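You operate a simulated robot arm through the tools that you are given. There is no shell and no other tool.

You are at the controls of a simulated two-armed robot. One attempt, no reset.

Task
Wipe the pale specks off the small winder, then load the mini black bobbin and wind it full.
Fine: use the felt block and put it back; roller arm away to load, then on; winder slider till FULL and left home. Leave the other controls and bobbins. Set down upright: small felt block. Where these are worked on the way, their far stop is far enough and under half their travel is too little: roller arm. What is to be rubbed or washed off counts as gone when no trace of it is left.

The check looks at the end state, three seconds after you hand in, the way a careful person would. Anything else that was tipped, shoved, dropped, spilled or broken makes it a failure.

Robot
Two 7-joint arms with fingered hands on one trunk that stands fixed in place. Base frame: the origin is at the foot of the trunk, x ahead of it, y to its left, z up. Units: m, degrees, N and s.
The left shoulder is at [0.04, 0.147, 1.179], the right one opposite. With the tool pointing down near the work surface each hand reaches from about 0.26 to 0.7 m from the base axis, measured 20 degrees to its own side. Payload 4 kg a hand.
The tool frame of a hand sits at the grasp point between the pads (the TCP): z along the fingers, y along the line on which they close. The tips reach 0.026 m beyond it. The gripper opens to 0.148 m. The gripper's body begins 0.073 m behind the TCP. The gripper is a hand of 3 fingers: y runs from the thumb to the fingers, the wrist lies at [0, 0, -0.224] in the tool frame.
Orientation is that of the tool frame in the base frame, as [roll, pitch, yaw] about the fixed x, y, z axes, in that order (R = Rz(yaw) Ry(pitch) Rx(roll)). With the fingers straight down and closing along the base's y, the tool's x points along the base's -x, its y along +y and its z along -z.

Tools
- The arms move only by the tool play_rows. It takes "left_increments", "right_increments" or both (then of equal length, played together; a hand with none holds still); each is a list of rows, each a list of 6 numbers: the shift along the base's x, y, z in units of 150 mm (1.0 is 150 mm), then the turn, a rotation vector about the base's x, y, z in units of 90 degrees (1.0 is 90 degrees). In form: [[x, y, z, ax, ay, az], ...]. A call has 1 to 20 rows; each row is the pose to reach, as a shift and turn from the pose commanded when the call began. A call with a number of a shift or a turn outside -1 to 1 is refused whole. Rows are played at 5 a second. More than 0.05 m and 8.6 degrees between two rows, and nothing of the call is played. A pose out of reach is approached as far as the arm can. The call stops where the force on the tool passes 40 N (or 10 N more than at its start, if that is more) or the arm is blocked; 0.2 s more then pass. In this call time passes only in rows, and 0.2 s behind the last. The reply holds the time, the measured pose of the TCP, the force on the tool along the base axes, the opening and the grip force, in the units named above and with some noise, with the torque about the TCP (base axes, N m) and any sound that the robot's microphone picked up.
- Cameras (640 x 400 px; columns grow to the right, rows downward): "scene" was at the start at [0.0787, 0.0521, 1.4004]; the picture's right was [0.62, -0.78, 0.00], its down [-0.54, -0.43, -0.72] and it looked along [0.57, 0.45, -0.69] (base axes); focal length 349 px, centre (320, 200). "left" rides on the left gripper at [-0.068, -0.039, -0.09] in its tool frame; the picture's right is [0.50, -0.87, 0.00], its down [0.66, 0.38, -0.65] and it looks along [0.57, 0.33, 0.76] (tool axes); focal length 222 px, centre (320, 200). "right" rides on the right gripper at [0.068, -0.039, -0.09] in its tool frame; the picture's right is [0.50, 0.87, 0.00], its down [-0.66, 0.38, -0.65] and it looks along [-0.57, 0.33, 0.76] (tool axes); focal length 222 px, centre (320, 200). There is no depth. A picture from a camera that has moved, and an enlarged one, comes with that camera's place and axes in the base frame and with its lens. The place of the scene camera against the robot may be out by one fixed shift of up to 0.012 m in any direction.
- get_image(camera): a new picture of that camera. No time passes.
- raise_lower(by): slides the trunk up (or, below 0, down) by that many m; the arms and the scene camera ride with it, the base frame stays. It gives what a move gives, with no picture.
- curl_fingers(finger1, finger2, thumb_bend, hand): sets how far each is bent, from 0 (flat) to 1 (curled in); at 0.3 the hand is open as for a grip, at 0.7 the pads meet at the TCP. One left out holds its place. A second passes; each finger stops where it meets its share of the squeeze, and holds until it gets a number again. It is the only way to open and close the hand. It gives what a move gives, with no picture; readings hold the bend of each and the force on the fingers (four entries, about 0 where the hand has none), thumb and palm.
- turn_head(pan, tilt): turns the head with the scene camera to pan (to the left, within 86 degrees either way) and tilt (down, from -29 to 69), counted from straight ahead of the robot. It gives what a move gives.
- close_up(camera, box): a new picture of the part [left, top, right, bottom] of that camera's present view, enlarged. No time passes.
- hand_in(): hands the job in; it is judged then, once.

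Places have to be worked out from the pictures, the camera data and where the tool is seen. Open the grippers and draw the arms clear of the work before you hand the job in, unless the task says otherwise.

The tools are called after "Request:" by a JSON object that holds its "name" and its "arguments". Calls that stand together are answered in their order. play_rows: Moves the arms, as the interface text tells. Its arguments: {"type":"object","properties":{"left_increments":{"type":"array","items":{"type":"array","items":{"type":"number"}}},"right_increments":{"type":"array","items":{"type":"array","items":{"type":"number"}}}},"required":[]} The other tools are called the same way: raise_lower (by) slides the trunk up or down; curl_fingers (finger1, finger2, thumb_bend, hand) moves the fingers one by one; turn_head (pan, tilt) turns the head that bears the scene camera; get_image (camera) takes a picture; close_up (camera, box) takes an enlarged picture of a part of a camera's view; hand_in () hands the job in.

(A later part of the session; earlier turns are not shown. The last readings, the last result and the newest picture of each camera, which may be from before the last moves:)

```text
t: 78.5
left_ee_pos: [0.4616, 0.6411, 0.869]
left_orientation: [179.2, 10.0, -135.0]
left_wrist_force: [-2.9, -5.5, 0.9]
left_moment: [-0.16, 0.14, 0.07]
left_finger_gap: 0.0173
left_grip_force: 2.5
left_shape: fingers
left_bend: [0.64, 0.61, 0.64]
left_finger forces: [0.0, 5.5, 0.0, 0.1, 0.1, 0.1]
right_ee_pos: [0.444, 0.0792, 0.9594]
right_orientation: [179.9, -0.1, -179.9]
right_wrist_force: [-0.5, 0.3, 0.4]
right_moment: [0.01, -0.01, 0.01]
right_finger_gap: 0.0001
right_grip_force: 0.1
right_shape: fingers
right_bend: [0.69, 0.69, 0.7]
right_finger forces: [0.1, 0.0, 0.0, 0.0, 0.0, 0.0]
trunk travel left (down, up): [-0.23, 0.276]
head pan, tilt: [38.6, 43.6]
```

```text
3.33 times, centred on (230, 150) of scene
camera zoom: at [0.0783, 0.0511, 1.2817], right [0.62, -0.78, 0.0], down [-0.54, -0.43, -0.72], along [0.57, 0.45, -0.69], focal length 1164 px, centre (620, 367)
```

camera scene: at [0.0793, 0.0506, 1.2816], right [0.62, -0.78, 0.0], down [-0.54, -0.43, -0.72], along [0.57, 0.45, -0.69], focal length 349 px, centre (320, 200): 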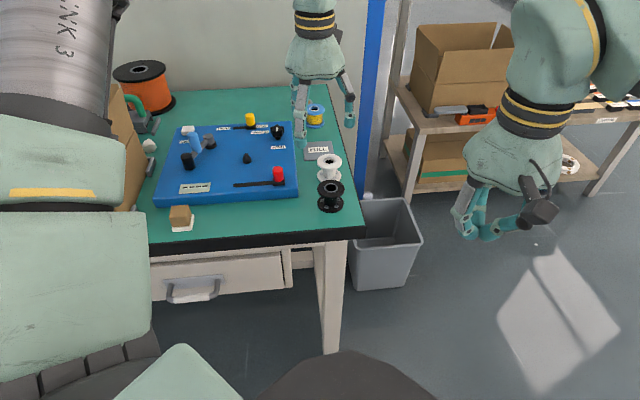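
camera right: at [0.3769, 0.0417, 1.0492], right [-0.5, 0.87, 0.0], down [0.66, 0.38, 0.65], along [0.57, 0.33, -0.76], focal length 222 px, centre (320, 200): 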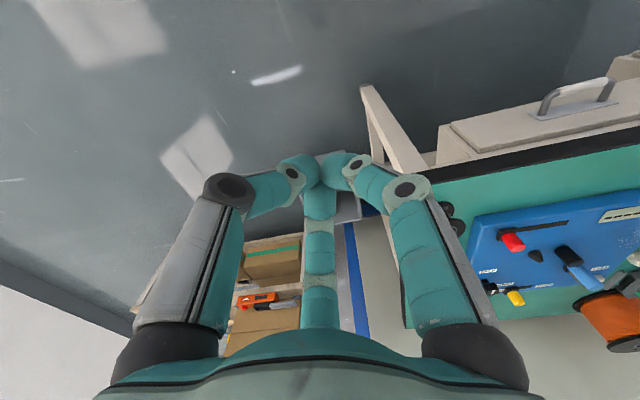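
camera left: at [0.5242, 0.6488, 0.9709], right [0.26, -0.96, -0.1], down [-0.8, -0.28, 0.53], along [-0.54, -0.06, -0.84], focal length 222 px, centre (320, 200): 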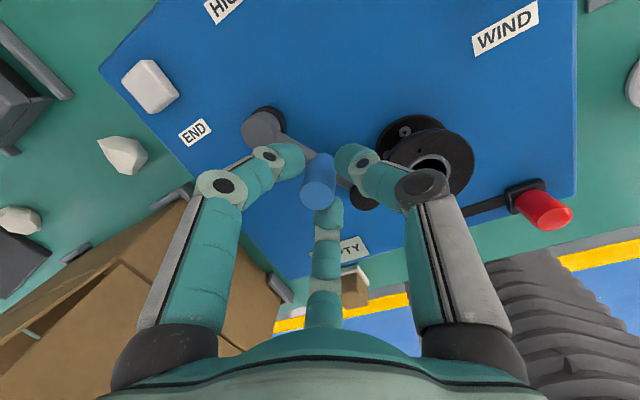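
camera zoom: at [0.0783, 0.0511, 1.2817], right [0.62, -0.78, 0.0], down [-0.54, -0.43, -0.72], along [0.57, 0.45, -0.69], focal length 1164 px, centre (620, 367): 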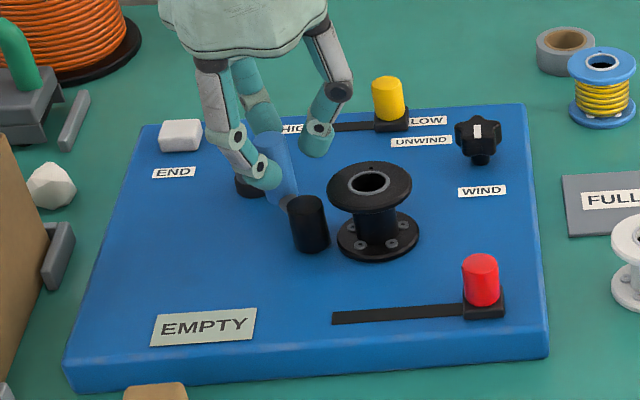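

The roller is back at its original spot, right beside the bobbin. I'll nudge a little more to confirm the stop.

Request:
{"name": "play_rows", "arguments": {"left_increments": [[0.012, -0.002, 0, 0, 0, 0], [0.025, -0.003, 0, 0, 0, 0]]}}

Request:
{"name": "close_up", "arguments": {"camera": "scene", "box": [150, 90, 310, 210]}}

Request:
{"name": "close_up", "arguments": {"camera": "right", "box": [440, 150, 640, 300]}}

```text
t: 79.1
left_ee_pos: [0.4641, 0.6403, 0.8701]
left_orientation: [179.0, 10.2, -135.0]
left_wrist_force: [-4.7, -5.0, 2.7]
left_moment: [-0.12, 0.19, 0.02]
left_finger_gap: 0.0176
left_grip_force: 2.8
left_shape: fingers
left_bend: [0.64, 0.6, 0.64]
left_finger forces: [0.0, 6.6, 0.0, 0.0, 0.0, 0.0]
right_ee_pos: [0.4441, 0.0795, 0.959]
right_orientation: [179.9, 0.1, 180.0]
right_wrist_force: [-0.3, 0.7, 0.7]
right_moment: [-0.01, -0.02, 0.02]
right_finger_gap: 0.0001
right_grip_force: 0.1
right_shape: fingers
right_bend: [0.69, 0.69, 0.7]
right_finger forces: [0.0, 0.1, 0.0, 0.1, 0.0, 0.0]
trunk travel left (down, up): [-0.23, 0.276]
head pan, tilt: [38.6, 43.6]
```

```text
3.33 times, centred on (230, 150) of scene
camera zoom: at [0.0778, 0.051, 1.2817], right [0.62, -0.78, 0.0], down [-0.54, -0.43, -0.73], along [0.57, 0.45, -0.69], focal length 1164 px, centre (620, 367)
```

zoom: 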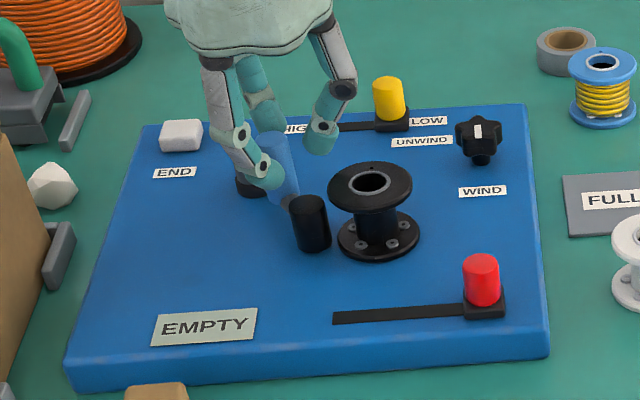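

```text
2.67 times, centred on (540, 225) of right
camera zoom: at [0.3763, 0.0411, 1.0494], right [-0.5, 0.87, 0.0], down [0.66, 0.38, 0.65], along [0.57, 0.33, -0.76], focal length 592 px, centre (-267, 133)
```

zoom: 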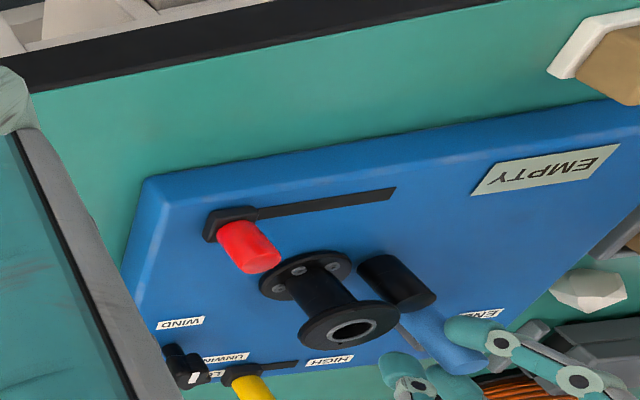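

The arm no longer advances while the force rises, so it is at its "on" stop against the bobbin. I'll release the handle and rise.

Request:
{"name": "curl_fingers", "arguments": {"hand": "left", "finger1": 0.52, "finger2": 0.52, "thumb_bend": 0.52}}

Request:
{"name": "play_rows", "arguments": {"left_increments": [[0, 0, 0.15, 0, 0, 0], [0, 0, 0.3, 0, 0, 0], [0, 0, 0.5, 0, 0, 0]]}}

Request:
{"name": "get_image", "arguments": {"camera": "left"}}

Request:
{"name": "close_up", "arguments": {"camera": "scene", "box": [150, 90, 310, 210]}}

Request:
{"name": "close_up", "arguments": {"camera": "right", "box": [500, 180, 620, 280]}}

```text
t: 80.1
left_ee_pos: [0.4638, 0.6394, 0.8691]
left_orientation: [179.0, 10.1, -135.1]
left_wrist_force: [0.5, 0.1, -0.1]
left_moment: [-0.01, -0.07, 0.0]
left_finger_gap: 0.0547
left_grip_force: 0.0
left_shape: fingers
left_bend: [0.52, 0.52, 0.52]
left_finger forces: [0.1, 0.1, 0.1, 0.1, 0.0, 0.0]
right_ee_pos: [0.4442, 0.0805, 0.9585]
right_orientation: [180.0, -0.1, 180.0]
right_wrist_force: [-0.2, -0.5, 0.2]
right_moment: [0.02, 0.0, -0.06]
right_finger_gap: 0.0
right_grip_force: 0.1
right_shape: fingers
right_bend: [0.69, 0.69, 0.7]
right_finger forces: [0.0, 0.1, 0.1, 0.0, 0.1, 0.0]
trunk travel left (down, up): [-0.23, 0.276]
head pan, tilt: [38.6, 43.6]
```

```text
t: 80.9
left_ee_pos: [0.4635, 0.6403, 0.947]
left_orientation: [179.1, 10.2, -135.1]
left_wrist_force: [0.5, 0.6, 0.2]
left_moment: [0.02, 0.01, -0.03]
left_finger_gap: 0.0549
left_grip_force: 0.2
left_shape: fingers
left_bend: [0.52, 0.52, 0.52]
left_finger forces: [0.1, 0.0, 0.1, 0.1, 0.0, 0.0]
right_ee_pos: [0.4444, 0.0786, 0.9589]
right_orientation: [179.8, 0.0, -180.0]
right_wrist_force: [-0.8, -0.9, 0.4]
right_moment: [0.03, 0.01, 0.02]
right_finger_gap: 0.0003
right_grip_force: 0.0
right_shape: fingers
right_bend: [0.69, 0.69, 0.7]
right_finger forces: [0.0, 0.0, 0.0, 0.1, 0.0, 0.0]
trunk travel left (down, up): [-0.23, 0.276]
head pan, tilt: [38.6, 43.6]
```

```text
taken
camera left: at [0.5279, 0.6487, 1.0477], right [0.26, -0.96, -0.1], down [-0.8, -0.28, 0.53], along [-0.54, -0.06, -0.84], focal length 222 px, centre (320, 200)
```

left: 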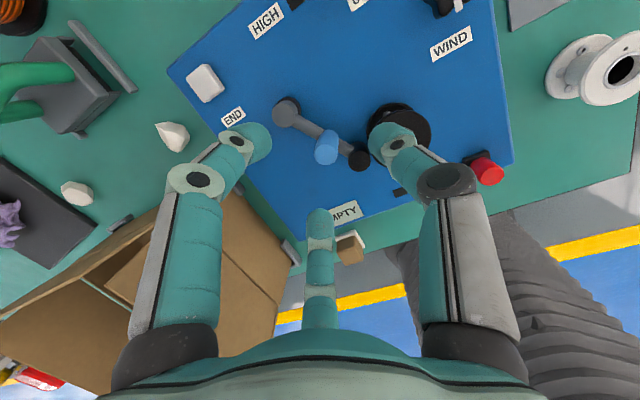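

```text
3.33 times, centred on (230, 150) of scene
camera zoom: at [0.0784, 0.0513, 1.2817], right [0.62, -0.78, 0.0], down [-0.54, -0.43, -0.72], along [0.57, 0.45, -0.69], focal length 1164 px, centre (620, 367)
```

zoom: 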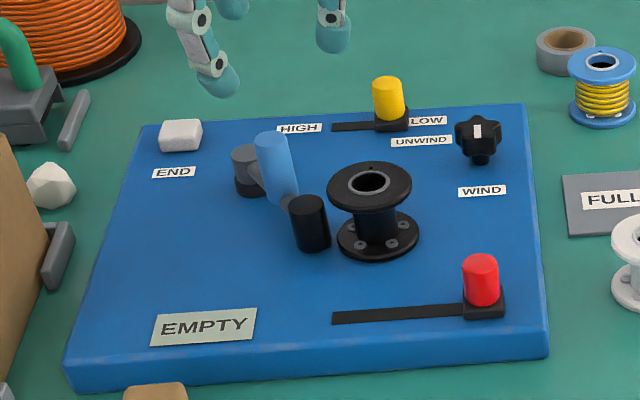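

```text
4.00 times, centred on (560, 230) of right
camera zoom: at [0.3768, 0.0413, 1.0492], right [-0.5, 0.87, 0.0], down [0.66, 0.38, 0.65], along [0.57, 0.33, -0.76], focal length 888 px, centre (-640, 80)
```

zoom: 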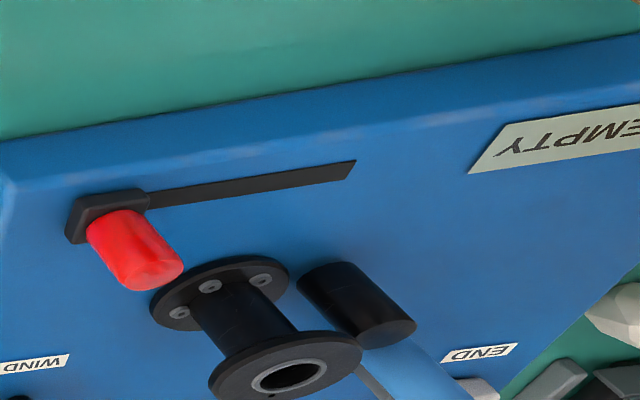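

The roller is on. The slider knob is about (0.476, 0.474) with its top at z ≈ 0.822, and its slot runs toward (-0.71, +0.71). I'll level the tool, move above the knob and turn to yaw 255 so the fingers clear the bobbin.

Request:
{"name": "play_rows", "arguments": {"left_increments": [[0.0, -0.2, 0, -0.04, 0.035, 0], [0.02, -0.45, 0, -0.085, 0.071, 0], [0.05, -0.7, 0, -0.085, 0.071, 0], [0.08, -0.95, 0, -0.085, 0.071, 0]]}}

Request:
{"name": "play_rows", "arguments": {"left_increments": [[0, -0.05, 0, 0, 0, 0.083], [0, -0.1, 0, 0, 0, 0.166], [0, -0.15, 0, 0, 0, 0.25], [0, -0.15, 0, 0, 0, 0.333]]}}

Request:
{"name": "get_image", "arguments": {"camera": "left"}}

Request:
{"name": "close_up", "arguments": {"camera": "left", "box": [240, 60, 420, 200]}}

Request:
{"name": "close_up", "arguments": {"camera": "scene", "box": [180, 90, 340, 210]}}

```text
t: 81.9
left_ee_pos: [0.4762, 0.4964, 0.9438]
left_orientation: [-180.0, 0.2, -134.9]
left_wrist_force: [0.0, -0.3, 0.0]
left_moment: [0.0, 0.0, 0.01]
left_finger_gap: 0.0552
left_grip_force: 0.1
left_shape: fingers
left_bend: [0.52, 0.52, 0.52]
left_finger forces: [0.0, 0.0, 0.1, 0.1, 0.0, 0.1]
right_ee_pos: [0.4443, 0.0795, 0.9583]
right_orientation: [179.9, -0.2, 179.9]
right_wrist_force: [-0.2, -0.5, -0.3]
right_moment: [0.01, -0.04, -0.02]
right_finger_gap: 0.0002
right_grip_force: 0.0
right_shape: fingers
right_bend: [0.69, 0.69, 0.7]
right_finger forces: [0.0, 0.0, 0.0, 0.1, 0.1, 0.0]
trunk travel left (down, up): [-0.23, 0.276]
head pan, tilt: [38.6, 43.6]
```

```text
t: 82.9
left_ee_pos: [0.4773, 0.4752, 0.9427]
left_orientation: [180.0, 0.1, -104.9]
left_wrist_force: [-0.4, -0.6, -0.2]
left_moment: [0.01, -0.05, 0.02]
left_finger_gap: 0.0551
left_grip_force: 0.1
left_shape: fingers
left_bend: [0.52, 0.52, 0.52]
left_finger forces: [0.0, 0.1, 0.1, 0.0, 0.0, 0.0]
right_ee_pos: [0.4439, 0.079, 0.9589]
right_orientation: [179.9, -0.1, -179.9]
right_wrist_force: [0.3, 0.0, 0.4]
right_moment: [-0.03, 0.01, -0.02]
right_finger_gap: 0.0
right_grip_force: 0.0
right_shape: fingers
right_bend: [0.69, 0.69, 0.7]
right_finger forces: [0.0, 0.0, 0.1, 0.1, 0.0, 0.0]
trunk travel left (down, up): [-0.23, 0.276]
head pan, tilt: [38.6, 43.6]
```

```text
taken
camera left: at [0.5303, 0.5312, 1.0357], right [0.71, -0.71, 0.0], down [-0.53, -0.54, 0.65], along [-0.46, -0.46, -0.76], focal length 222 px, centre (320, 200)
```

left: 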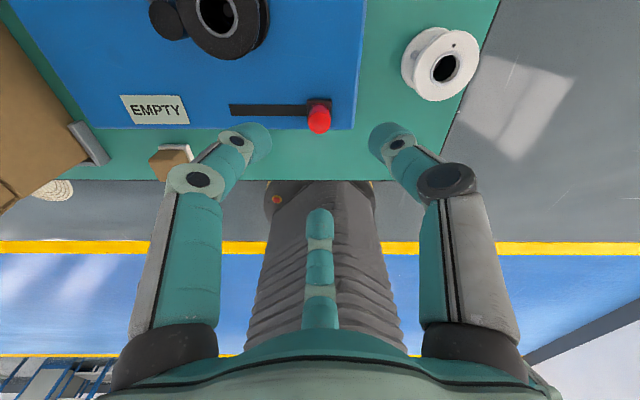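

```text
2.86 times, centred on (330, 130) of left
camera zoom: at [0.5303, 0.5312, 1.0357], right [0.71, -0.71, 0.0], down [-0.53, -0.54, 0.65], along [-0.46, -0.46, -0.76], focal length 635 px, centre (291, 400)
```

zoom: 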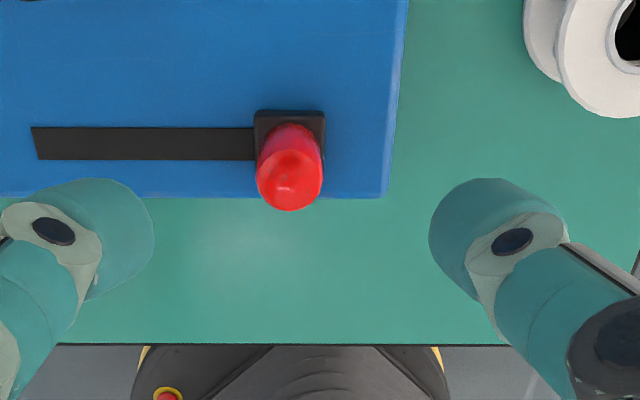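

```text
3.33 times, centred on (260, 150) of scene
camera zoom: at [0.0788, 0.052, 1.2816], right [0.62, -0.78, 0.0], down [-0.54, -0.43, -0.72], along [0.57, 0.45, -0.69], focal length 1164 px, centre (520, 367)
```

zoom: 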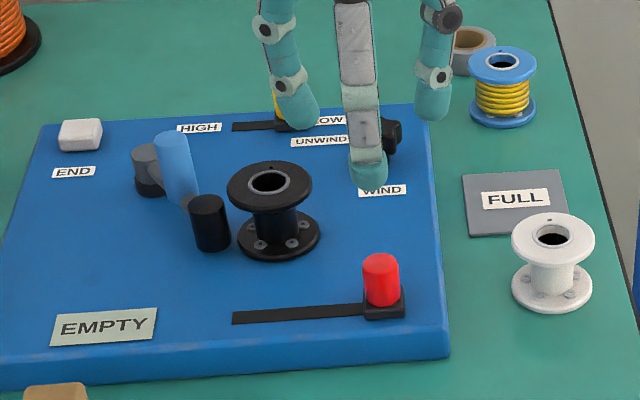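

This view is squarely aligned with the table. The knob is centred at about (0.474, 0.475) and the slot allows roughly 80 mm of travel to the left. I'll descend around the knob.

Request:
{"name": "play_rows", "arguments": {"left_increments": [[-0.01, 0, -0.2, 0, 0, 0], [-0.022, 0, -0.4, 0, 0, 0], [-0.022, 0, -0.6, 0, 0, 0]]}}

Request:
{"name": "get_image", "arguments": {"camera": "left"}}

Request:
{"name": "close_up", "arguments": {"camera": "scene", "box": [200, 110, 320, 210]}}

```text
t: 83.7
left_ee_pos: [0.4729, 0.4753, 0.8541]
left_orientation: [-180.0, 0.2, -104.9]
left_wrist_force: [-0.3, 0.6, 0.1]
left_moment: [0.0, 0.0, 0.0]
left_finger_gap: 0.0551
left_grip_force: 0.0
left_shape: fingers
left_bend: [0.52, 0.52, 0.52]
left_finger forces: [0.0, 0.0, 0.0, 0.0, 0.0, 0.0]
right_ee_pos: [0.4433, 0.0815, 0.9583]
right_orientation: [179.9, -0.2, -179.9]
right_wrist_force: [1.1, 0.4, -0.1]
right_moment: [0.01, 0.01, 0.0]
right_finger_gap: 0.0002
right_grip_force: 0.1
right_shape: fingers
right_bend: [0.69, 0.69, 0.7]
right_finger forces: [0.0, 0.1, 0.1, 0.0, 0.1, 0.1]
trunk travel left (down, up): [-0.23, 0.276]
head pan, tilt: [38.6, 43.6]
```

```text
taken
camera left: at [0.5279, 0.5315, 0.9458], right [0.71, -0.71, 0.0], down [-0.54, -0.54, 0.65], along [-0.46, -0.46, -0.76], focal length 222 px, centre (320, 200)
```

left: 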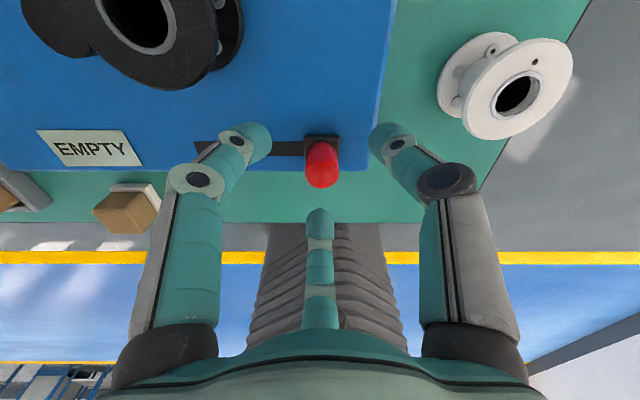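

```text
4.00 times, centred on (260, 160) of scene
camera zoom: at [0.0794, 0.0526, 1.2815], right [0.62, -0.78, 0.0], down [-0.54, -0.43, -0.72], along [0.57, 0.45, -0.69], focal length 1397 px, centre (560, 360)
```

zoom: 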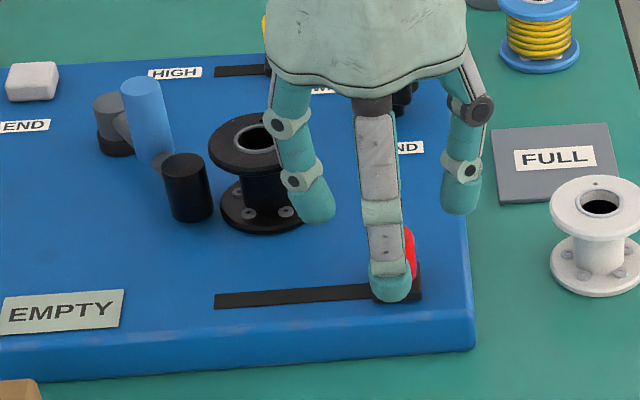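

The knob is centred. I'll lower to z ≈ 0.83 and grip it gently.

Request:
{"name": "play_rows", "arguments": {"left_increments": [[0.005, 0.002, -0.08, 0, 0, 0], [0.005, 0.002, -0.15, 0, 0, 0]]}}

Request:
{"name": "curl_fingers", "arguments": {"hand": "left", "finger1": 0.61, "finger2": 0.61, "thumb_bend": 0.61}}

Request:
{"name": "get_image", "arguments": {"camera": "left"}}

Request:
{"name": "close_up", "arguments": {"camera": "scene", "box": [200, 110, 320, 210]}}

```text
t: 84.3
left_ee_pos: [0.4734, 0.4767, 0.8329]
left_orientation: [-179.9, 0.2, -105.1]
left_wrist_force: [-0.9, -0.9, 0.1]
left_moment: [0.03, 0.0, -0.03]
left_finger_gap: 0.0551
left_grip_force: 0.1
left_shape: fingers
left_bend: [0.52, 0.52, 0.52]
left_finger forces: [0.0, 0.0, 0.0, 0.1, 0.1, 0.0]
right_ee_pos: [0.4447, 0.0793, 0.9579]
right_orientation: [-180.0, -0.1, 179.9]
right_wrist_force: [-0.2, -0.3, -0.4]
right_moment: [-0.03, 0.01, 0.01]
right_finger_gap: 0.0003
right_grip_force: 0.0
right_shape: fingers
right_bend: [0.69, 0.69, 0.7]
right_finger forces: [0.1, 0.0, 0.0, 0.0, 0.0, 0.0]
trunk travel left (down, up): [-0.23, 0.276]
head pan, tilt: [38.6, 43.6]
```

```text
t: 85.3
left_ee_pos: [0.4733, 0.4768, 0.8329]
left_orientation: [-179.9, 0.2, -104.9]
left_wrist_force: [0.6, -0.7, 0.0]
left_moment: [0.0, 0.0, 0.01]
left_finger_gap: 0.0271
left_grip_force: 0.1
left_shape: fingers
left_bend: [0.61, 0.61, 0.61]
left_finger forces: [0.0, 0.0, 0.0, 0.0, 0.0, 0.1]
right_ee_pos: [0.4451, 0.0804, 0.9587]
right_orientation: [-180.0, -0.1, 179.9]
right_wrist_force: [0.6, -0.7, 0.7]
right_moment: [-0.01, -0.03, 0.04]
right_finger_gap: 0.0004
right_grip_force: 0.0
right_shape: fingers
right_bend: [0.69, 0.69, 0.7]
right_finger forces: [0.0, 0.0, 0.0, 0.1, 0.0, 0.0]
trunk travel left (down, up): [-0.23, 0.276]
head pan, tilt: [38.6, 43.6]
```

```text
taken
camera left: at [0.5275, 0.5321, 0.9246], right [0.71, -0.71, 0.0], down [-0.54, -0.54, 0.65], along [-0.46, -0.46, -0.76], focal length 222 px, centre (320, 200)
```

left: 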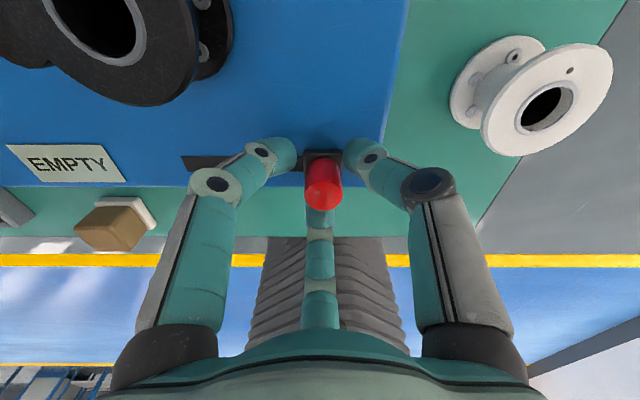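

```text
4.00 times, centred on (260, 160) of scene
camera zoom: at [0.0788, 0.0521, 1.2816], right [0.62, -0.78, 0.0], down [-0.54, -0.43, -0.72], along [0.57, 0.45, -0.69], focal length 1397 px, centre (560, 360)
```

zoom: 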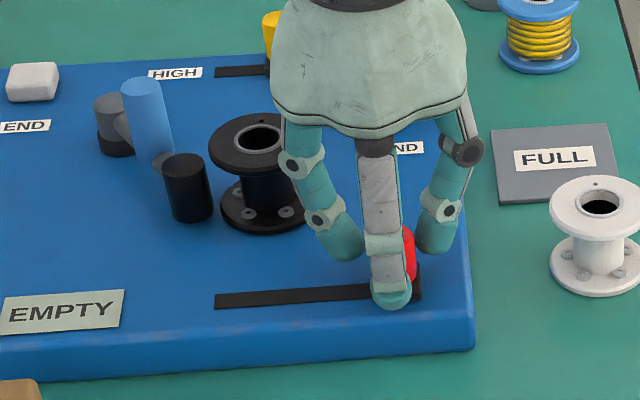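

The knob is caged. I'll snug the grip and start sliding left 40 mm.

Request:
{"name": "curl_fingers", "arguments": {"hand": "left", "finger1": 0.64, "finger2": 0.64, "thumb_bend": 0.64}}

Request:
{"name": "play_rows", "arguments": {"left_increments": [[-0.047, 0.047, 0, 0, 0, 0], [-0.094, 0.094, 0, 0, 0, 0], [-0.141, 0.141, 0, 0, 0, 0], [-0.189, 0.189, 0, 0, 0, 0]]}}

Request:
{"name": "get_image", "arguments": {"camera": "left"}}

Request:
{"name": "close_up", "arguments": {"camera": "scene", "box": [160, 100, 320, 220]}}

```text
t: 86.3
left_ee_pos: [0.4723, 0.4756, 0.8322]
left_orientation: [180.0, 0.2, -105.1]
left_wrist_force: [-1.1, -0.5, -0.7]
left_moment: [-0.05, 0.01, 0.0]
left_finger_gap: 0.0176
left_grip_force: 0.7
left_shape: fingers
left_bend: [0.64, 0.62, 0.64]
left_finger forces: [0.0, 1.5, 0.0, 0.0, 0.1, 0.1]
right_ee_pos: [0.4432, 0.0814, 0.9593]
right_orientation: [180.0, -0.1, 180.0]
right_wrist_force: [0.3, -0.3, -0.3]
right_moment: [-0.02, 0.02, 0.01]
right_finger_gap: 0.0002
right_grip_force: 0.1
right_shape: fingers
right_bend: [0.69, 0.69, 0.7]
right_finger forces: [0.0, 0.0, 0.0, 0.1, 0.1, 0.0]
trunk travel left (down, up): [-0.23, 0.276]
head pan, tilt: [38.6, 43.6]
```

```text
t: 87.3
left_ee_pos: [0.4458, 0.5045, 0.8311]
left_orientation: [180.0, 0.3, -105.2]
left_wrist_force: [0.0, 0.5, 0.6]
left_moment: [0.01, -0.01, 0.01]
left_finger_gap: 0.0184
left_grip_force: 0.6
left_shape: fingers
left_bend: [0.64, 0.63, 0.64]
left_finger forces: [0.0, 1.1, 0.0, 0.0, 1.5, 0.0]
right_ee_pos: [0.4436, 0.0801, 0.9585]
right_orientation: [179.9, -0.1, 179.9]
right_wrist_force: [0.9, -1.2, 0.4]
right_moment: [0.0, -0.02, -0.03]
right_finger_gap: 0.0002
right_grip_force: 0.1
right_shape: fingers
right_bend: [0.69, 0.69, 0.7]
right_finger forces: [0.0, 0.0, 0.0, 0.0, 0.1, 0.0]
trunk travel left (down, up): [-0.23, 0.276]
head pan, tilt: [38.6, 43.6]
```

```text
taken
camera left: at [0.4995, 0.5598, 0.924], right [0.71, -0.71, 0.0], down [-0.54, -0.54, 0.65], along [-0.46, -0.46, -0.76], focal length 222 px, centre (320, 200)
```

left: 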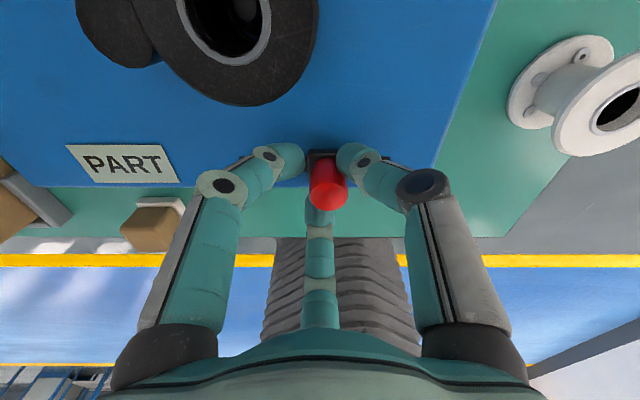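

```text
3.33 times, centred on (240, 160) of scene
camera zoom: at [0.0784, 0.0523, 1.2816], right [0.62, -0.78, 0.0], down [-0.54, -0.43, -0.72], along [0.57, 0.45, -0.69], focal length 1164 px, centre (587, 333)
```

zoom: 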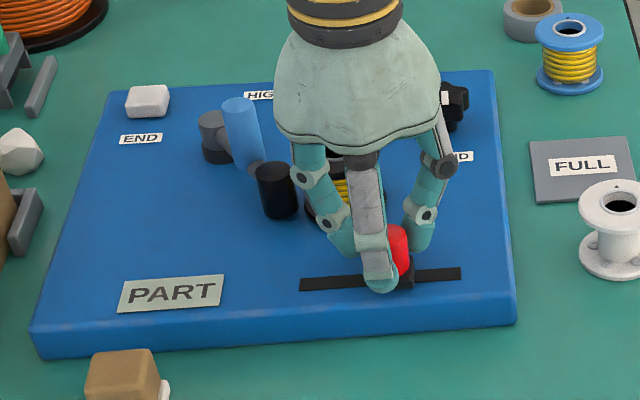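

Winding has started: the display reads PART and yellow wire is showing. I'll wait about a second here to see whether it fills with time.

Request:
{"name": "play_rows", "arguments": {"left_increments": [[0, 0, 0, 0, 0, 0], [0, 0, 0, 0, 0, 0], [0, 0, 0, 0, 0, 0], [0, 0, 0, 0, 0, 0]]}}

Request:
{"name": "get_image", "arguments": {"camera": "left"}}

Request:
{"name": "close_up", "arguments": {"camera": "scene", "box": [160, 100, 320, 220]}}

Request:
{"name": "close_up", "arguments": {"camera": "right", "box": [440, 150, 640, 300]}}

```text
t: 88.3
left_ee_pos: [0.4453, 0.5045, 0.8316]
left_orientation: [-180.0, 0.2, -105.0]
left_wrist_force: [-0.4, 1.1, 1.7]
left_moment: [0.02, 0.0, 0.0]
left_finger_gap: 0.018
left_grip_force: 1.1
left_shape: fingers
left_bend: [0.64, 0.63, 0.64]
left_finger forces: [0.0, 1.2, 0.0, 0.0, 1.1, 0.0]
right_ee_pos: [0.4442, 0.0801, 0.9582]
right_orientation: [-180.0, -0.1, 180.0]
right_wrist_force: [0.3, -0.1, -0.5]
right_moment: [0.02, 0.02, -0.01]
right_finger_gap: 0.0003
right_grip_force: 0.1
right_shape: fingers
right_bend: [0.69, 0.69, 0.7]
right_finger forces: [0.1, 0.0, 0.0, 0.0, 0.0, 0.0]
trunk travel left (down, up): [-0.23, 0.276]
head pan, tilt: [38.6, 43.6]
```

```text
taken
camera left: at [0.4998, 0.5594, 0.9239], right [0.71, -0.71, 0.0], down [-0.54, -0.54, 0.65], along [-0.46, -0.46, -0.76], focal length 222 px, centre (320, 200)
```

left: 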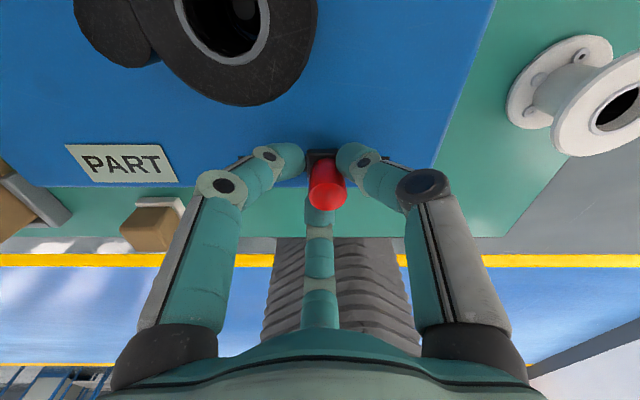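

```text
3.33 times, centred on (240, 160) of scene
camera zoom: at [0.0786, 0.052, 1.2816], right [0.62, -0.78, 0.0], down [-0.54, -0.43, -0.72], along [0.57, 0.45, -0.69], focal length 1164 px, centre (587, 333)
```

zoom: 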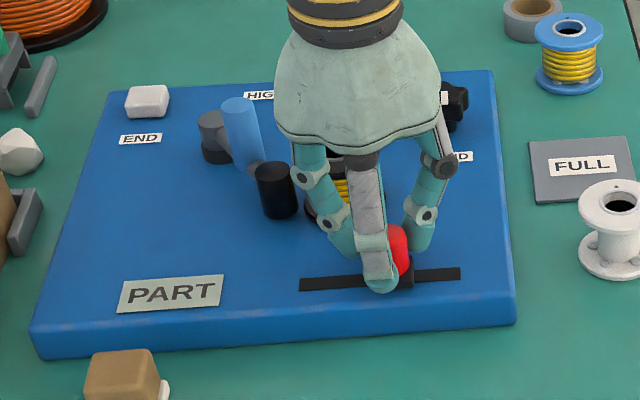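

```text
2.67 times, centred on (540, 225) of right
camera zoom: at [0.377, 0.0419, 1.0491], right [-0.5, 0.87, 0.0], down [0.66, 0.38, 0.65], along [0.57, 0.33, -0.76], focal length 592 px, centre (-267, 133)
```

zoom: 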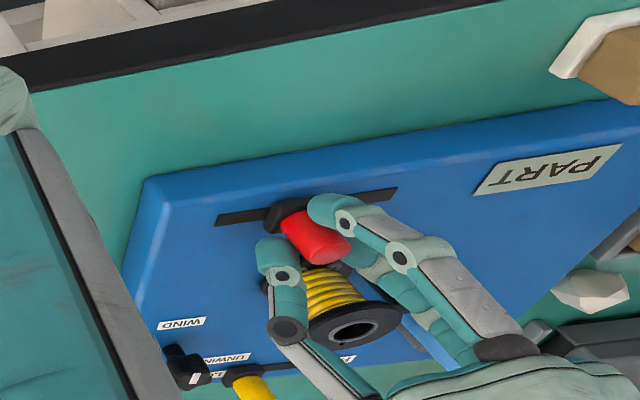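

Wire is on the bobbin but I can't tell whether it grows with time, so I'll wait 2 s more and compare.

Request:
{"name": "play_rows", "arguments": {"left_increments": [[0, 0, 0, 0, 0, 0], [0, 0, 0, 0, 0, 0], [0, 0, 0, 0, 0, 0], [0, 0, 0, 0, 0, 0], [0, 0, 0, 0, 0, 0], [0, 0, 0, 0, 0, 0], [0, 0, 0, 0, 0, 0], [0, 0, 0, 0, 0, 0]]}}

Request:
{"name": "close_up", "arguments": {"camera": "right", "box": [440, 150, 640, 300]}}

```text
t: 90.1
left_ee_pos: [0.4453, 0.5033, 0.8326]
left_orientation: [179.9, 0.2, -104.9]
left_wrist_force: [0.0, 0.4, 0.9]
left_moment: [0.0, 0.03, -0.03]
left_finger_gap: 0.0181
left_grip_force: 1.4
left_shape: fingers
left_bend: [0.64, 0.63, 0.64]
left_finger forces: [0.0, 1.4, 0.1, 0.1, 1.1, 0.0]
right_ee_pos: [0.443, 0.0807, 0.9588]
right_orientation: [-179.9, 0.0, -180.0]
right_wrist_force: [0.4, -0.2, 0.4]
right_moment: [-0.02, -0.01, -0.01]
right_finger_gap: 0.0003
right_grip_force: 0.0
right_shape: fingers
right_bend: [0.69, 0.69, 0.7]
right_finger forces: [0.0, 0.1, 0.0, 0.0, 0.0, 0.1]
trunk travel left (down, up): [-0.23, 0.276]
head pan, tilt: [38.6, 43.6]
```

```text
2.67 times, centred on (540, 225) of right
camera zoom: at [0.377, 0.0419, 1.0491], right [-0.5, 0.87, 0.0], down [0.66, 0.38, 0.65], along [0.57, 0.33, -0.76], focal length 592 px, centre (-267, 133)
```

zoom: 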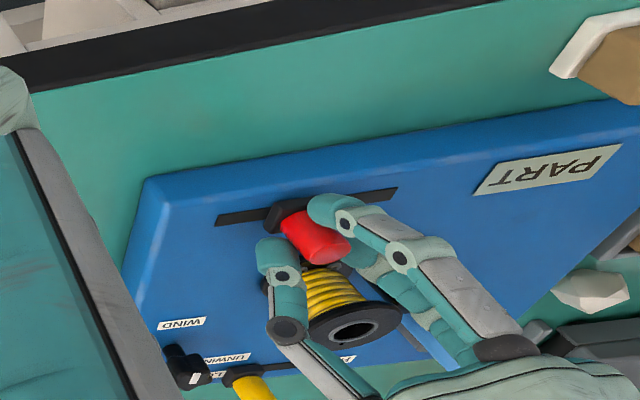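

There's no growth with time, so winding follows the slider. I'll slide on another 20 mm and check.

Request:
{"name": "play_rows", "arguments": {"left_increments": [[-0.03, 0.03, 0, 0, 0, 0], [-0.06, 0.06, 0, 0, 0, 0], [-0.094, 0.094, 0, 0, 0, 0]]}}

Request:
{"name": "get_image", "arguments": {"camera": "left"}}

Request:
{"name": "close_up", "arguments": {"camera": "right", "box": [440, 150, 640, 300]}}

Request:
{"name": "close_up", "arguments": {"camera": "scene", "box": [160, 100, 320, 220]}}

```text
t: 90.9
left_ee_pos: [0.4317, 0.517, 0.8319]
left_orientation: [-180.0, 0.1, -105.0]
left_wrist_force: [0.4, -0.5, 1.8]
left_moment: [-0.05, -0.04, 0.05]
left_finger_gap: 0.0186
left_grip_force: 1.2
left_shape: fingers
left_bend: [0.64, 0.63, 0.64]
left_finger forces: [0.1, 1.4, 0.0, 0.0, 1.5, 0.0]
right_ee_pos: [0.4439, 0.0798, 0.9588]
right_orientation: [-180.0, 0.0, -180.0]
right_wrist_force: [0.2, 0.0, 0.0]
right_moment: [0.0, 0.0, 0.0]
right_finger_gap: 0.0005
right_grip_force: 0.1
right_shape: fingers
right_bend: [0.69, 0.69, 0.7]
right_finger forces: [0.0, 0.1, 0.1, 0.1, 0.1, 0.1]
trunk travel left (down, up): [-0.23, 0.276]
head pan, tilt: [38.6, 43.6]
```

```text
taken
camera left: at [0.4857, 0.5734, 0.9235], right [0.71, -0.71, 0.0], down [-0.54, -0.54, 0.65], along [-0.46, -0.46, -0.76], focal length 222 px, centre (320, 200)
```

left: 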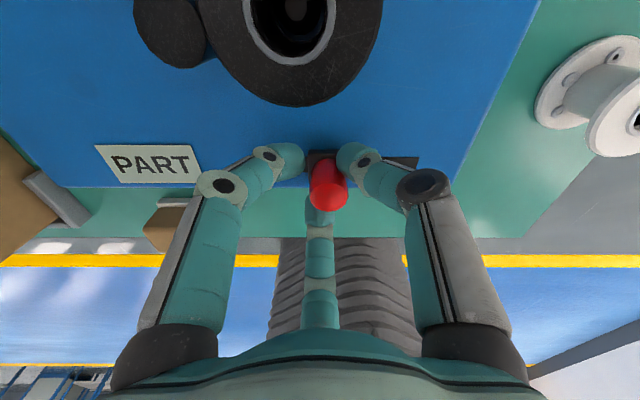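

```text
2.67 times, centred on (540, 225) of right
camera zoom: at [0.3768, 0.0418, 1.0492], right [-0.5, 0.87, 0.0], down [0.66, 0.38, 0.65], along [0.57, 0.33, -0.76], focal length 592 px, centre (-267, 133)
```

zoom: 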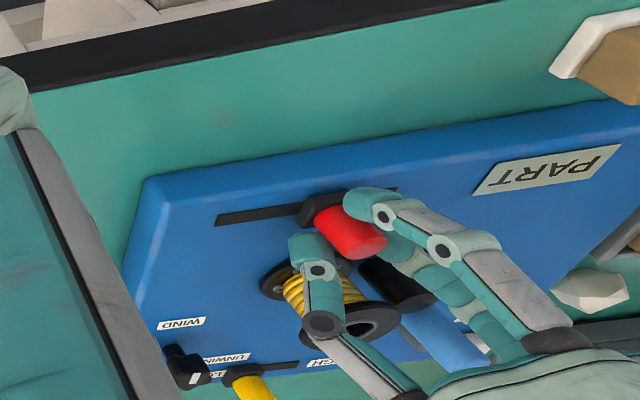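

```text
3.33 times, centred on (240, 160) of scene
camera zoom: at [0.0784, 0.0519, 1.2816], right [0.62, -0.78, 0.0], down [-0.54, -0.43, -0.72], along [0.57, 0.45, -0.69], focal length 1164 px, centre (587, 333)
```

zoom: 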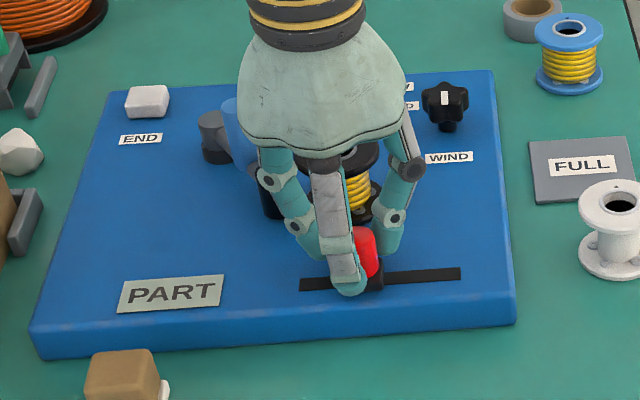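

More wire, and the display still reads PART. I'll continue 12 mm more.

Request:
{"name": "play_rows", "arguments": {"left_increments": [[-0.03, 0.03, 0, 0, 0, 0], [-0.057, 0.057, 0, 0, 0, 0]]}}

Request:
{"name": "get_image", "arguments": {"camera": "left"}}

Request:
{"name": "close_up", "arguments": {"camera": "right", "box": [440, 150, 640, 300]}}

```text
t: 91.5
left_ee_pos: [0.4225, 0.5269, 0.8318]
left_orientation: [-180.0, 0.2, -105.1]
left_wrist_force: [-0.3, 0.0, 1.6]
left_moment: [0.01, -0.05, 0.03]
left_finger_gap: 0.0183
left_grip_force: 1.3
left_shape: fingers
left_bend: [0.64, 0.63, 0.64]
left_finger forces: [0.0, 1.2, 0.1, 0.1, 1.5, 0.0]
right_ee_pos: [0.4435, 0.0794, 0.9598]
right_orientation: [-180.0, -0.2, 180.0]
right_wrist_force: [-0.2, -0.9, 0.2]
right_moment: [0.01, 0.0, 0.0]
right_finger_gap: 0.0002
right_grip_force: 0.1
right_shape: fingers
right_bend: [0.69, 0.69, 0.7]
right_finger forces: [0.0, 0.1, 0.0, 0.0, 0.0, 0.0]
trunk travel left (down, up): [-0.23, 0.276]
head pan, tilt: [38.6, 43.6]
```

```text
taken
camera left: at [0.4764, 0.5827, 0.9234], right [0.71, -0.71, 0.0], down [-0.54, -0.54, 0.65], along [-0.46, -0.46, -0.76], focal length 222 px, centre (320, 200)
```

left: 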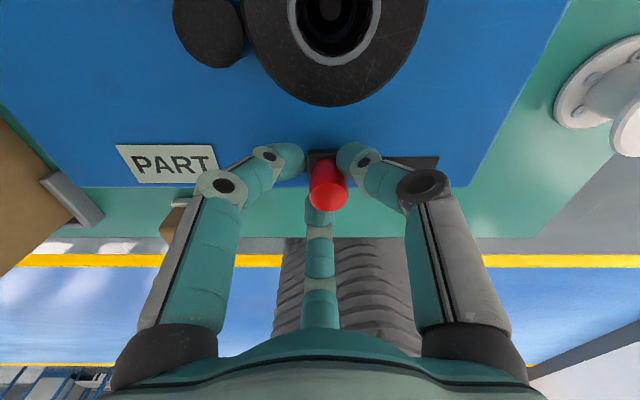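

```text
2.67 times, centred on (540, 225) of right
camera zoom: at [0.3769, 0.042, 1.0491], right [-0.5, 0.87, 0.0], down [0.66, 0.38, 0.65], along [0.57, 0.33, -0.76], focal length 592 px, centre (-267, 133)
```

zoom: 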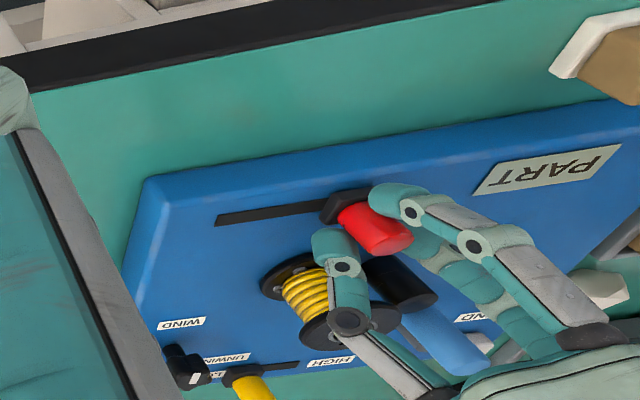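

Travel is about 70 mm with the display still on PART. I'll go on toward the end of the slot in small steps.

Request:
{"name": "play_rows", "arguments": {"left_increments": [[-0.02, 0.02, 0, 0, 0, 0], [-0.042, 0.042, 0, 0, 0, 0]]}}

Request:
{"name": "get_image", "arguments": {"camera": "left"}}

Request:
{"name": "close_up", "arguments": {"camera": "right", "box": [440, 150, 640, 300]}}

```text
t: 92.1
left_ee_pos: [0.4167, 0.5323, 0.8318]
left_orientation: [-179.9, 0.2, -105.1]
left_wrist_force: [1.6, 0.2, 1.3]
left_moment: [0.0, -0.04, 0.03]
left_finger_gap: 0.0186
left_grip_force: 1.2
left_shape: fingers
left_bend: [0.64, 0.63, 0.63]
left_finger forces: [0.1, 0.9, 0.1, 0.0, 2.2, 0.0]
right_ee_pos: [0.445, 0.0803, 0.9591]
right_orientation: [179.9, -0.1, -180.0]
right_wrist_force: [0.0, -0.3, -0.1]
right_moment: [0.01, -0.02, 0.02]
right_finger_gap: 0.0003
right_grip_force: 0.0
right_shape: fingers
right_bend: [0.69, 0.69, 0.7]
right_finger forces: [0.0, 0.1, 0.0, 0.0, 0.1, 0.0]
trunk travel left (down, up): [-0.23, 0.276]
head pan, tilt: [38.6, 43.6]
```

```text
taken
camera left: at [0.47, 0.5882, 0.9232], right [0.71, -0.71, 0.0], down [-0.54, -0.54, 0.65], along [-0.46, -0.46, -0.76], focal length 222 px, centre (320, 200)
```

left: 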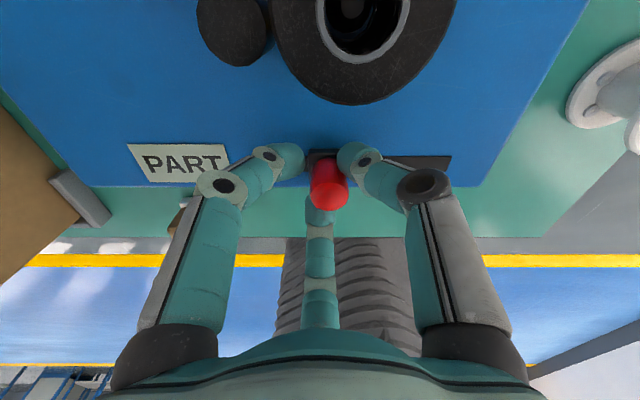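

```text
2.67 times, centred on (540, 225) of right
camera zoom: at [0.377, 0.042, 1.0491], right [-0.5, 0.87, 0.0], down [0.66, 0.38, 0.65], along [0.57, 0.33, -0.76], focal length 592 px, centre (-267, 133)
```

zoom: 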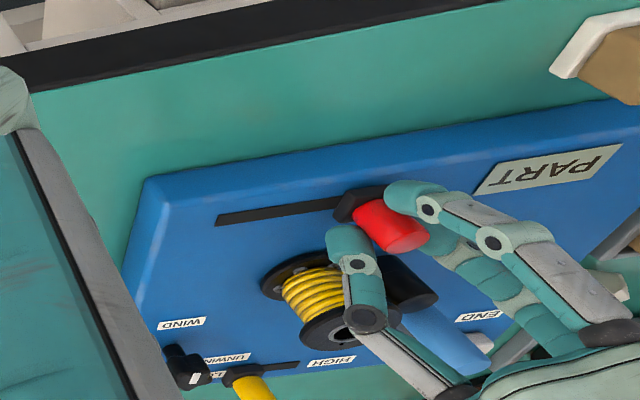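

Travel is about 80 mm and the thumb force has risen slightly. I'll push a bit more to find the end stop.

Request:
{"name": "play_rows", "arguments": {"left_increments": [[-0.012, 0.012, 0, 0, 0, 0], [-0.025, 0.025, 0, 0, 0, 0]]}}

Request:
{"name": "close_up", "arguments": {"camera": "left", "box": [100, 0, 480, 240]}}

Request:
{"name": "close_up", "arguments": {"camera": "right", "box": [500, 180, 640, 290]}}

Request:
{"name": "close_up", "arguments": {"camera": "scene", "box": [160, 100, 320, 220]}}

```text
t: 92.7
left_ee_pos: [0.4116, 0.5382, 0.8323]
left_orientation: [179.9, 0.1, -105.0]
left_wrist_force: [0.7, 0.4, 0.0]
left_moment: [-0.02, -0.03, 0.01]
left_finger_gap: 0.0189
left_grip_force: 1.3
left_shape: fingers
left_bend: [0.64, 0.63, 0.63]
left_finger forces: [0.0, 1.2, 0.0, 0.1, 1.6, 0.0]
right_ee_pos: [0.4436, 0.081, 0.9587]
right_orientation: [-180.0, -0.2, -180.0]
right_wrist_force: [-0.2, -0.3, 0.2]
right_moment: [0.01, 0.01, -0.02]
right_finger_gap: 0.0002
right_grip_force: 0.0
right_shape: fingers
right_bend: [0.69, 0.69, 0.7]
right_finger forces: [0.0, 0.0, 0.1, 0.1, 0.1, 0.0]
trunk travel left (down, up): [-0.23, 0.276]
head pan, tilt: [38.6, 43.6]
```

```text
1.67 times, centred on (290, 120) of left
camera zoom: at [0.4659, 0.5929, 0.9236], right [0.71, -0.71, 0.0], down [-0.53, -0.54, 0.65], along [-0.46, -0.46, -0.76], focal length 370 px, centre (370, 333)
```

zoom: 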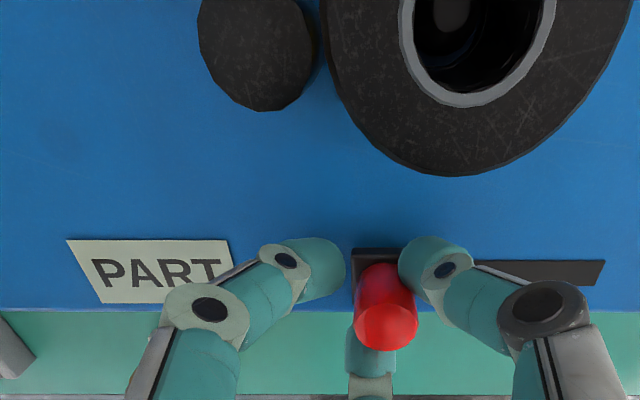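

```text
3.64 times, centred on (570, 235) of right
camera zoom: at [0.3771, 0.0419, 1.049], right [-0.5, 0.87, 0.0], down [0.66, 0.38, 0.65], along [0.57, 0.33, -0.76], focal length 808 px, centre (-589, 73)
```

zoom: 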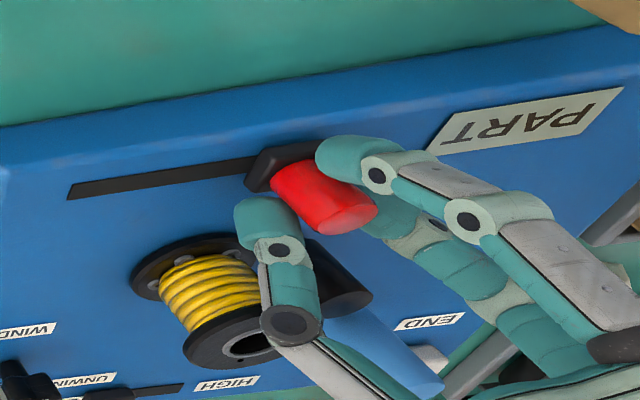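

```text
3.33 times, centred on (240, 160) of scene
camera zoom: at [0.0788, 0.052, 1.2816], right [0.62, -0.78, 0.0], down [-0.54, -0.43, -0.72], along [0.57, 0.45, -0.69], focal length 1164 px, centre (587, 333)
```

zoom: 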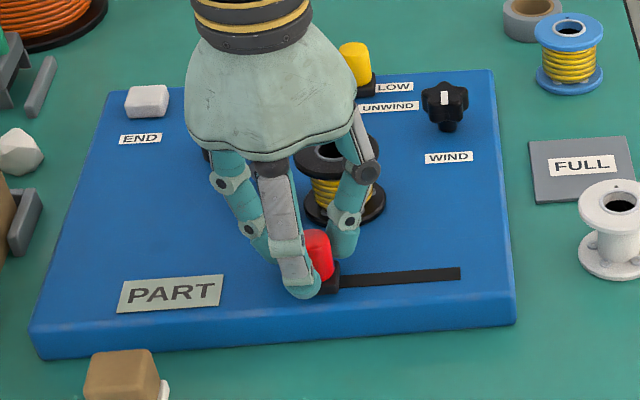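

It's still moving and the knob block is about 4 mm from the slot end. I'll push to the end and wait there about 2 s.

Request:
{"name": "play_rows", "arguments": {"left_increments": [[-0.012, 0.012, 0, 0, 0, 0], [-0.025, 0.025, 0, 0, 0, 0], [-0.025, 0.025, 0, 0, 0, 0], [-0.025, 0.025, 0, 0, 0, 0], [-0.025, 0.025, 0, 0, 0, 0], [-0.025, 0.025, 0, 0, 0, 0]]}}

Request:
{"name": "close_up", "arguments": {"camera": "right", "box": [500, 180, 640, 290]}}

Request:
{"name": "close_up", "arguments": {"camera": "scene", "box": [160, 100, 320, 220]}}

```text
t: 94.1
left_ee_pos: [0.4088, 0.541, 0.8315]
left_orientation: [180.0, 0.4, -105.0]
left_wrist_force: [-0.4, -0.5, 0.2]
left_moment: [0.01, -0.03, -0.01]
left_finger_gap: 0.0188
left_grip_force: 1.1
left_shape: fingers
left_bend: [0.64, 0.63, 0.63]
left_finger forces: [0.1, 1.4, 0.0, 0.1, 1.2, 0.0]
right_ee_pos: [0.4442, 0.0792, 0.96]
right_orientation: [-179.9, -0.1, -179.9]
right_wrist_force: [0.0, 1.0, -0.5]
right_moment: [-0.04, -0.04, -0.01]
right_finger_gap: 0.0004
right_grip_force: 0.0
right_shape: fingers
right_bend: [0.69, 0.69, 0.7]
right_finger forces: [0.0, 0.0, 0.0, 0.1, 0.0, 0.0]
trunk travel left (down, up): [-0.23, 0.276]
head pan, tilt: [38.6, 43.6]
```

```text
3.64 times, centred on (570, 235) of right
camera zoom: at [0.377, 0.0418, 1.0491], right [-0.5, 0.87, 0.0], down [0.66, 0.38, 0.65], along [0.57, 0.33, -0.76], focal length 808 px, centre (-589, 73)
```

zoom: 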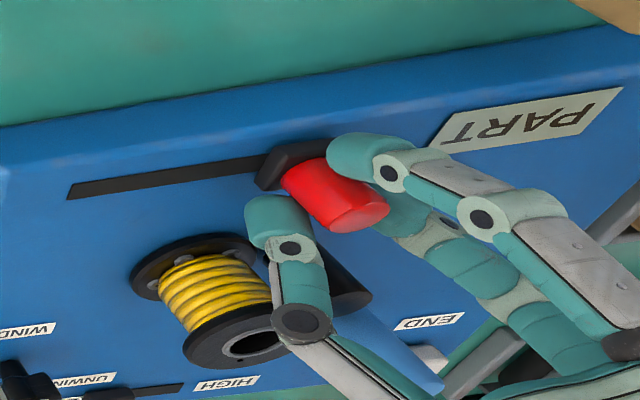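

```text
3.33 times, centred on (240, 160) of scene
camera zoom: at [0.0787, 0.0519, 1.2816], right [0.62, -0.78, 0.0], down [-0.54, -0.43, -0.72], along [0.57, 0.45, -0.69], focal length 1164 px, centre (587, 333)
```

zoom: 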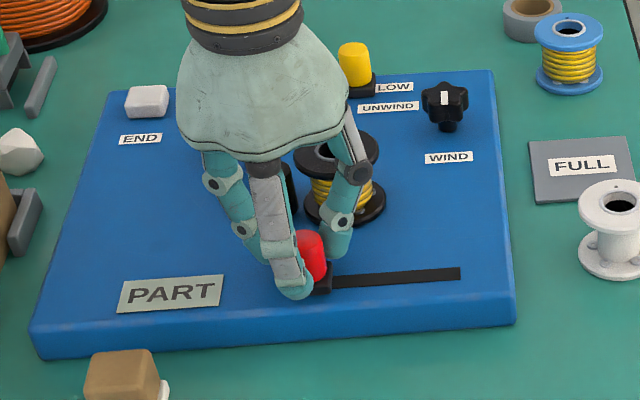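

It still reads PART near the end. I'll press a little further to confirm the end stop.

Request:
{"name": "play_rows", "arguments": {"left_increments": [[-0.015, 0.015, 0, 0, 0, 0], [-0.03, 0.03, 0, 0, 0, 0]]}}

Request:
{"name": "close_up", "arguments": {"camera": "left", "box": [100, 0, 480, 240]}}

Request:
{"name": "close_up", "arguments": {"camera": "right", "box": [500, 180, 640, 290]}}

```text
t: 94.7
left_ee_pos: [0.4053, 0.5444, 0.8321]
left_orientation: [-180.0, 0.2, -105.1]
left_wrist_force: [2.5, -1.6, 1.2]
left_moment: [-0.03, -0.09, 0.01]
left_finger_gap: 0.0204
left_grip_force: 1.7
left_shape: fingers
left_bend: [0.64, 0.63, 0.63]
left_finger forces: [0.0, 0.3, 0.0, 0.0, 2.8, 0.0]
right_ee_pos: [0.4442, 0.0799, 0.958]
right_orientation: [179.9, 0.0, -180.0]
right_wrist_force: [0.3, 1.2, 0.1]
right_moment: [-0.01, 0.02, 0.01]
right_finger_gap: 0.0
right_grip_force: 0.1
right_shape: fingers
right_bend: [0.69, 0.69, 0.7]
right_finger forces: [0.1, 0.0, 0.0, 0.1, 0.0, 0.0]
trunk travel left (down, up): [-0.23, 0.276]
head pan, tilt: [38.6, 43.6]
```

```text
1.67 times, centred on (290, 120) of left
camera zoom: at [0.4585, 0.6002, 0.9236], right [0.71, -0.71, 0.0], down [-0.54, -0.54, 0.65], along [-0.46, -0.46, -0.76], focal length 370 px, centre (370, 333)
```

zoom: 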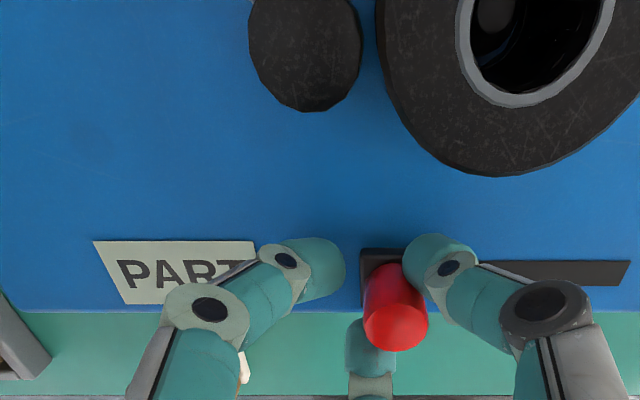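

```text
3.64 times, centred on (570, 235) of right
camera zoom: at [0.3774, 0.0416, 1.049], right [-0.5, 0.87, 0.0], down [0.66, 0.38, 0.65], along [0.57, 0.33, -0.76], focal length 808 px, centre (-589, 73)
```

zoom: 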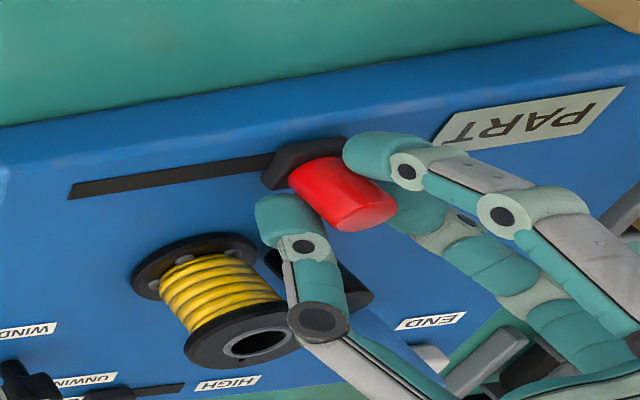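

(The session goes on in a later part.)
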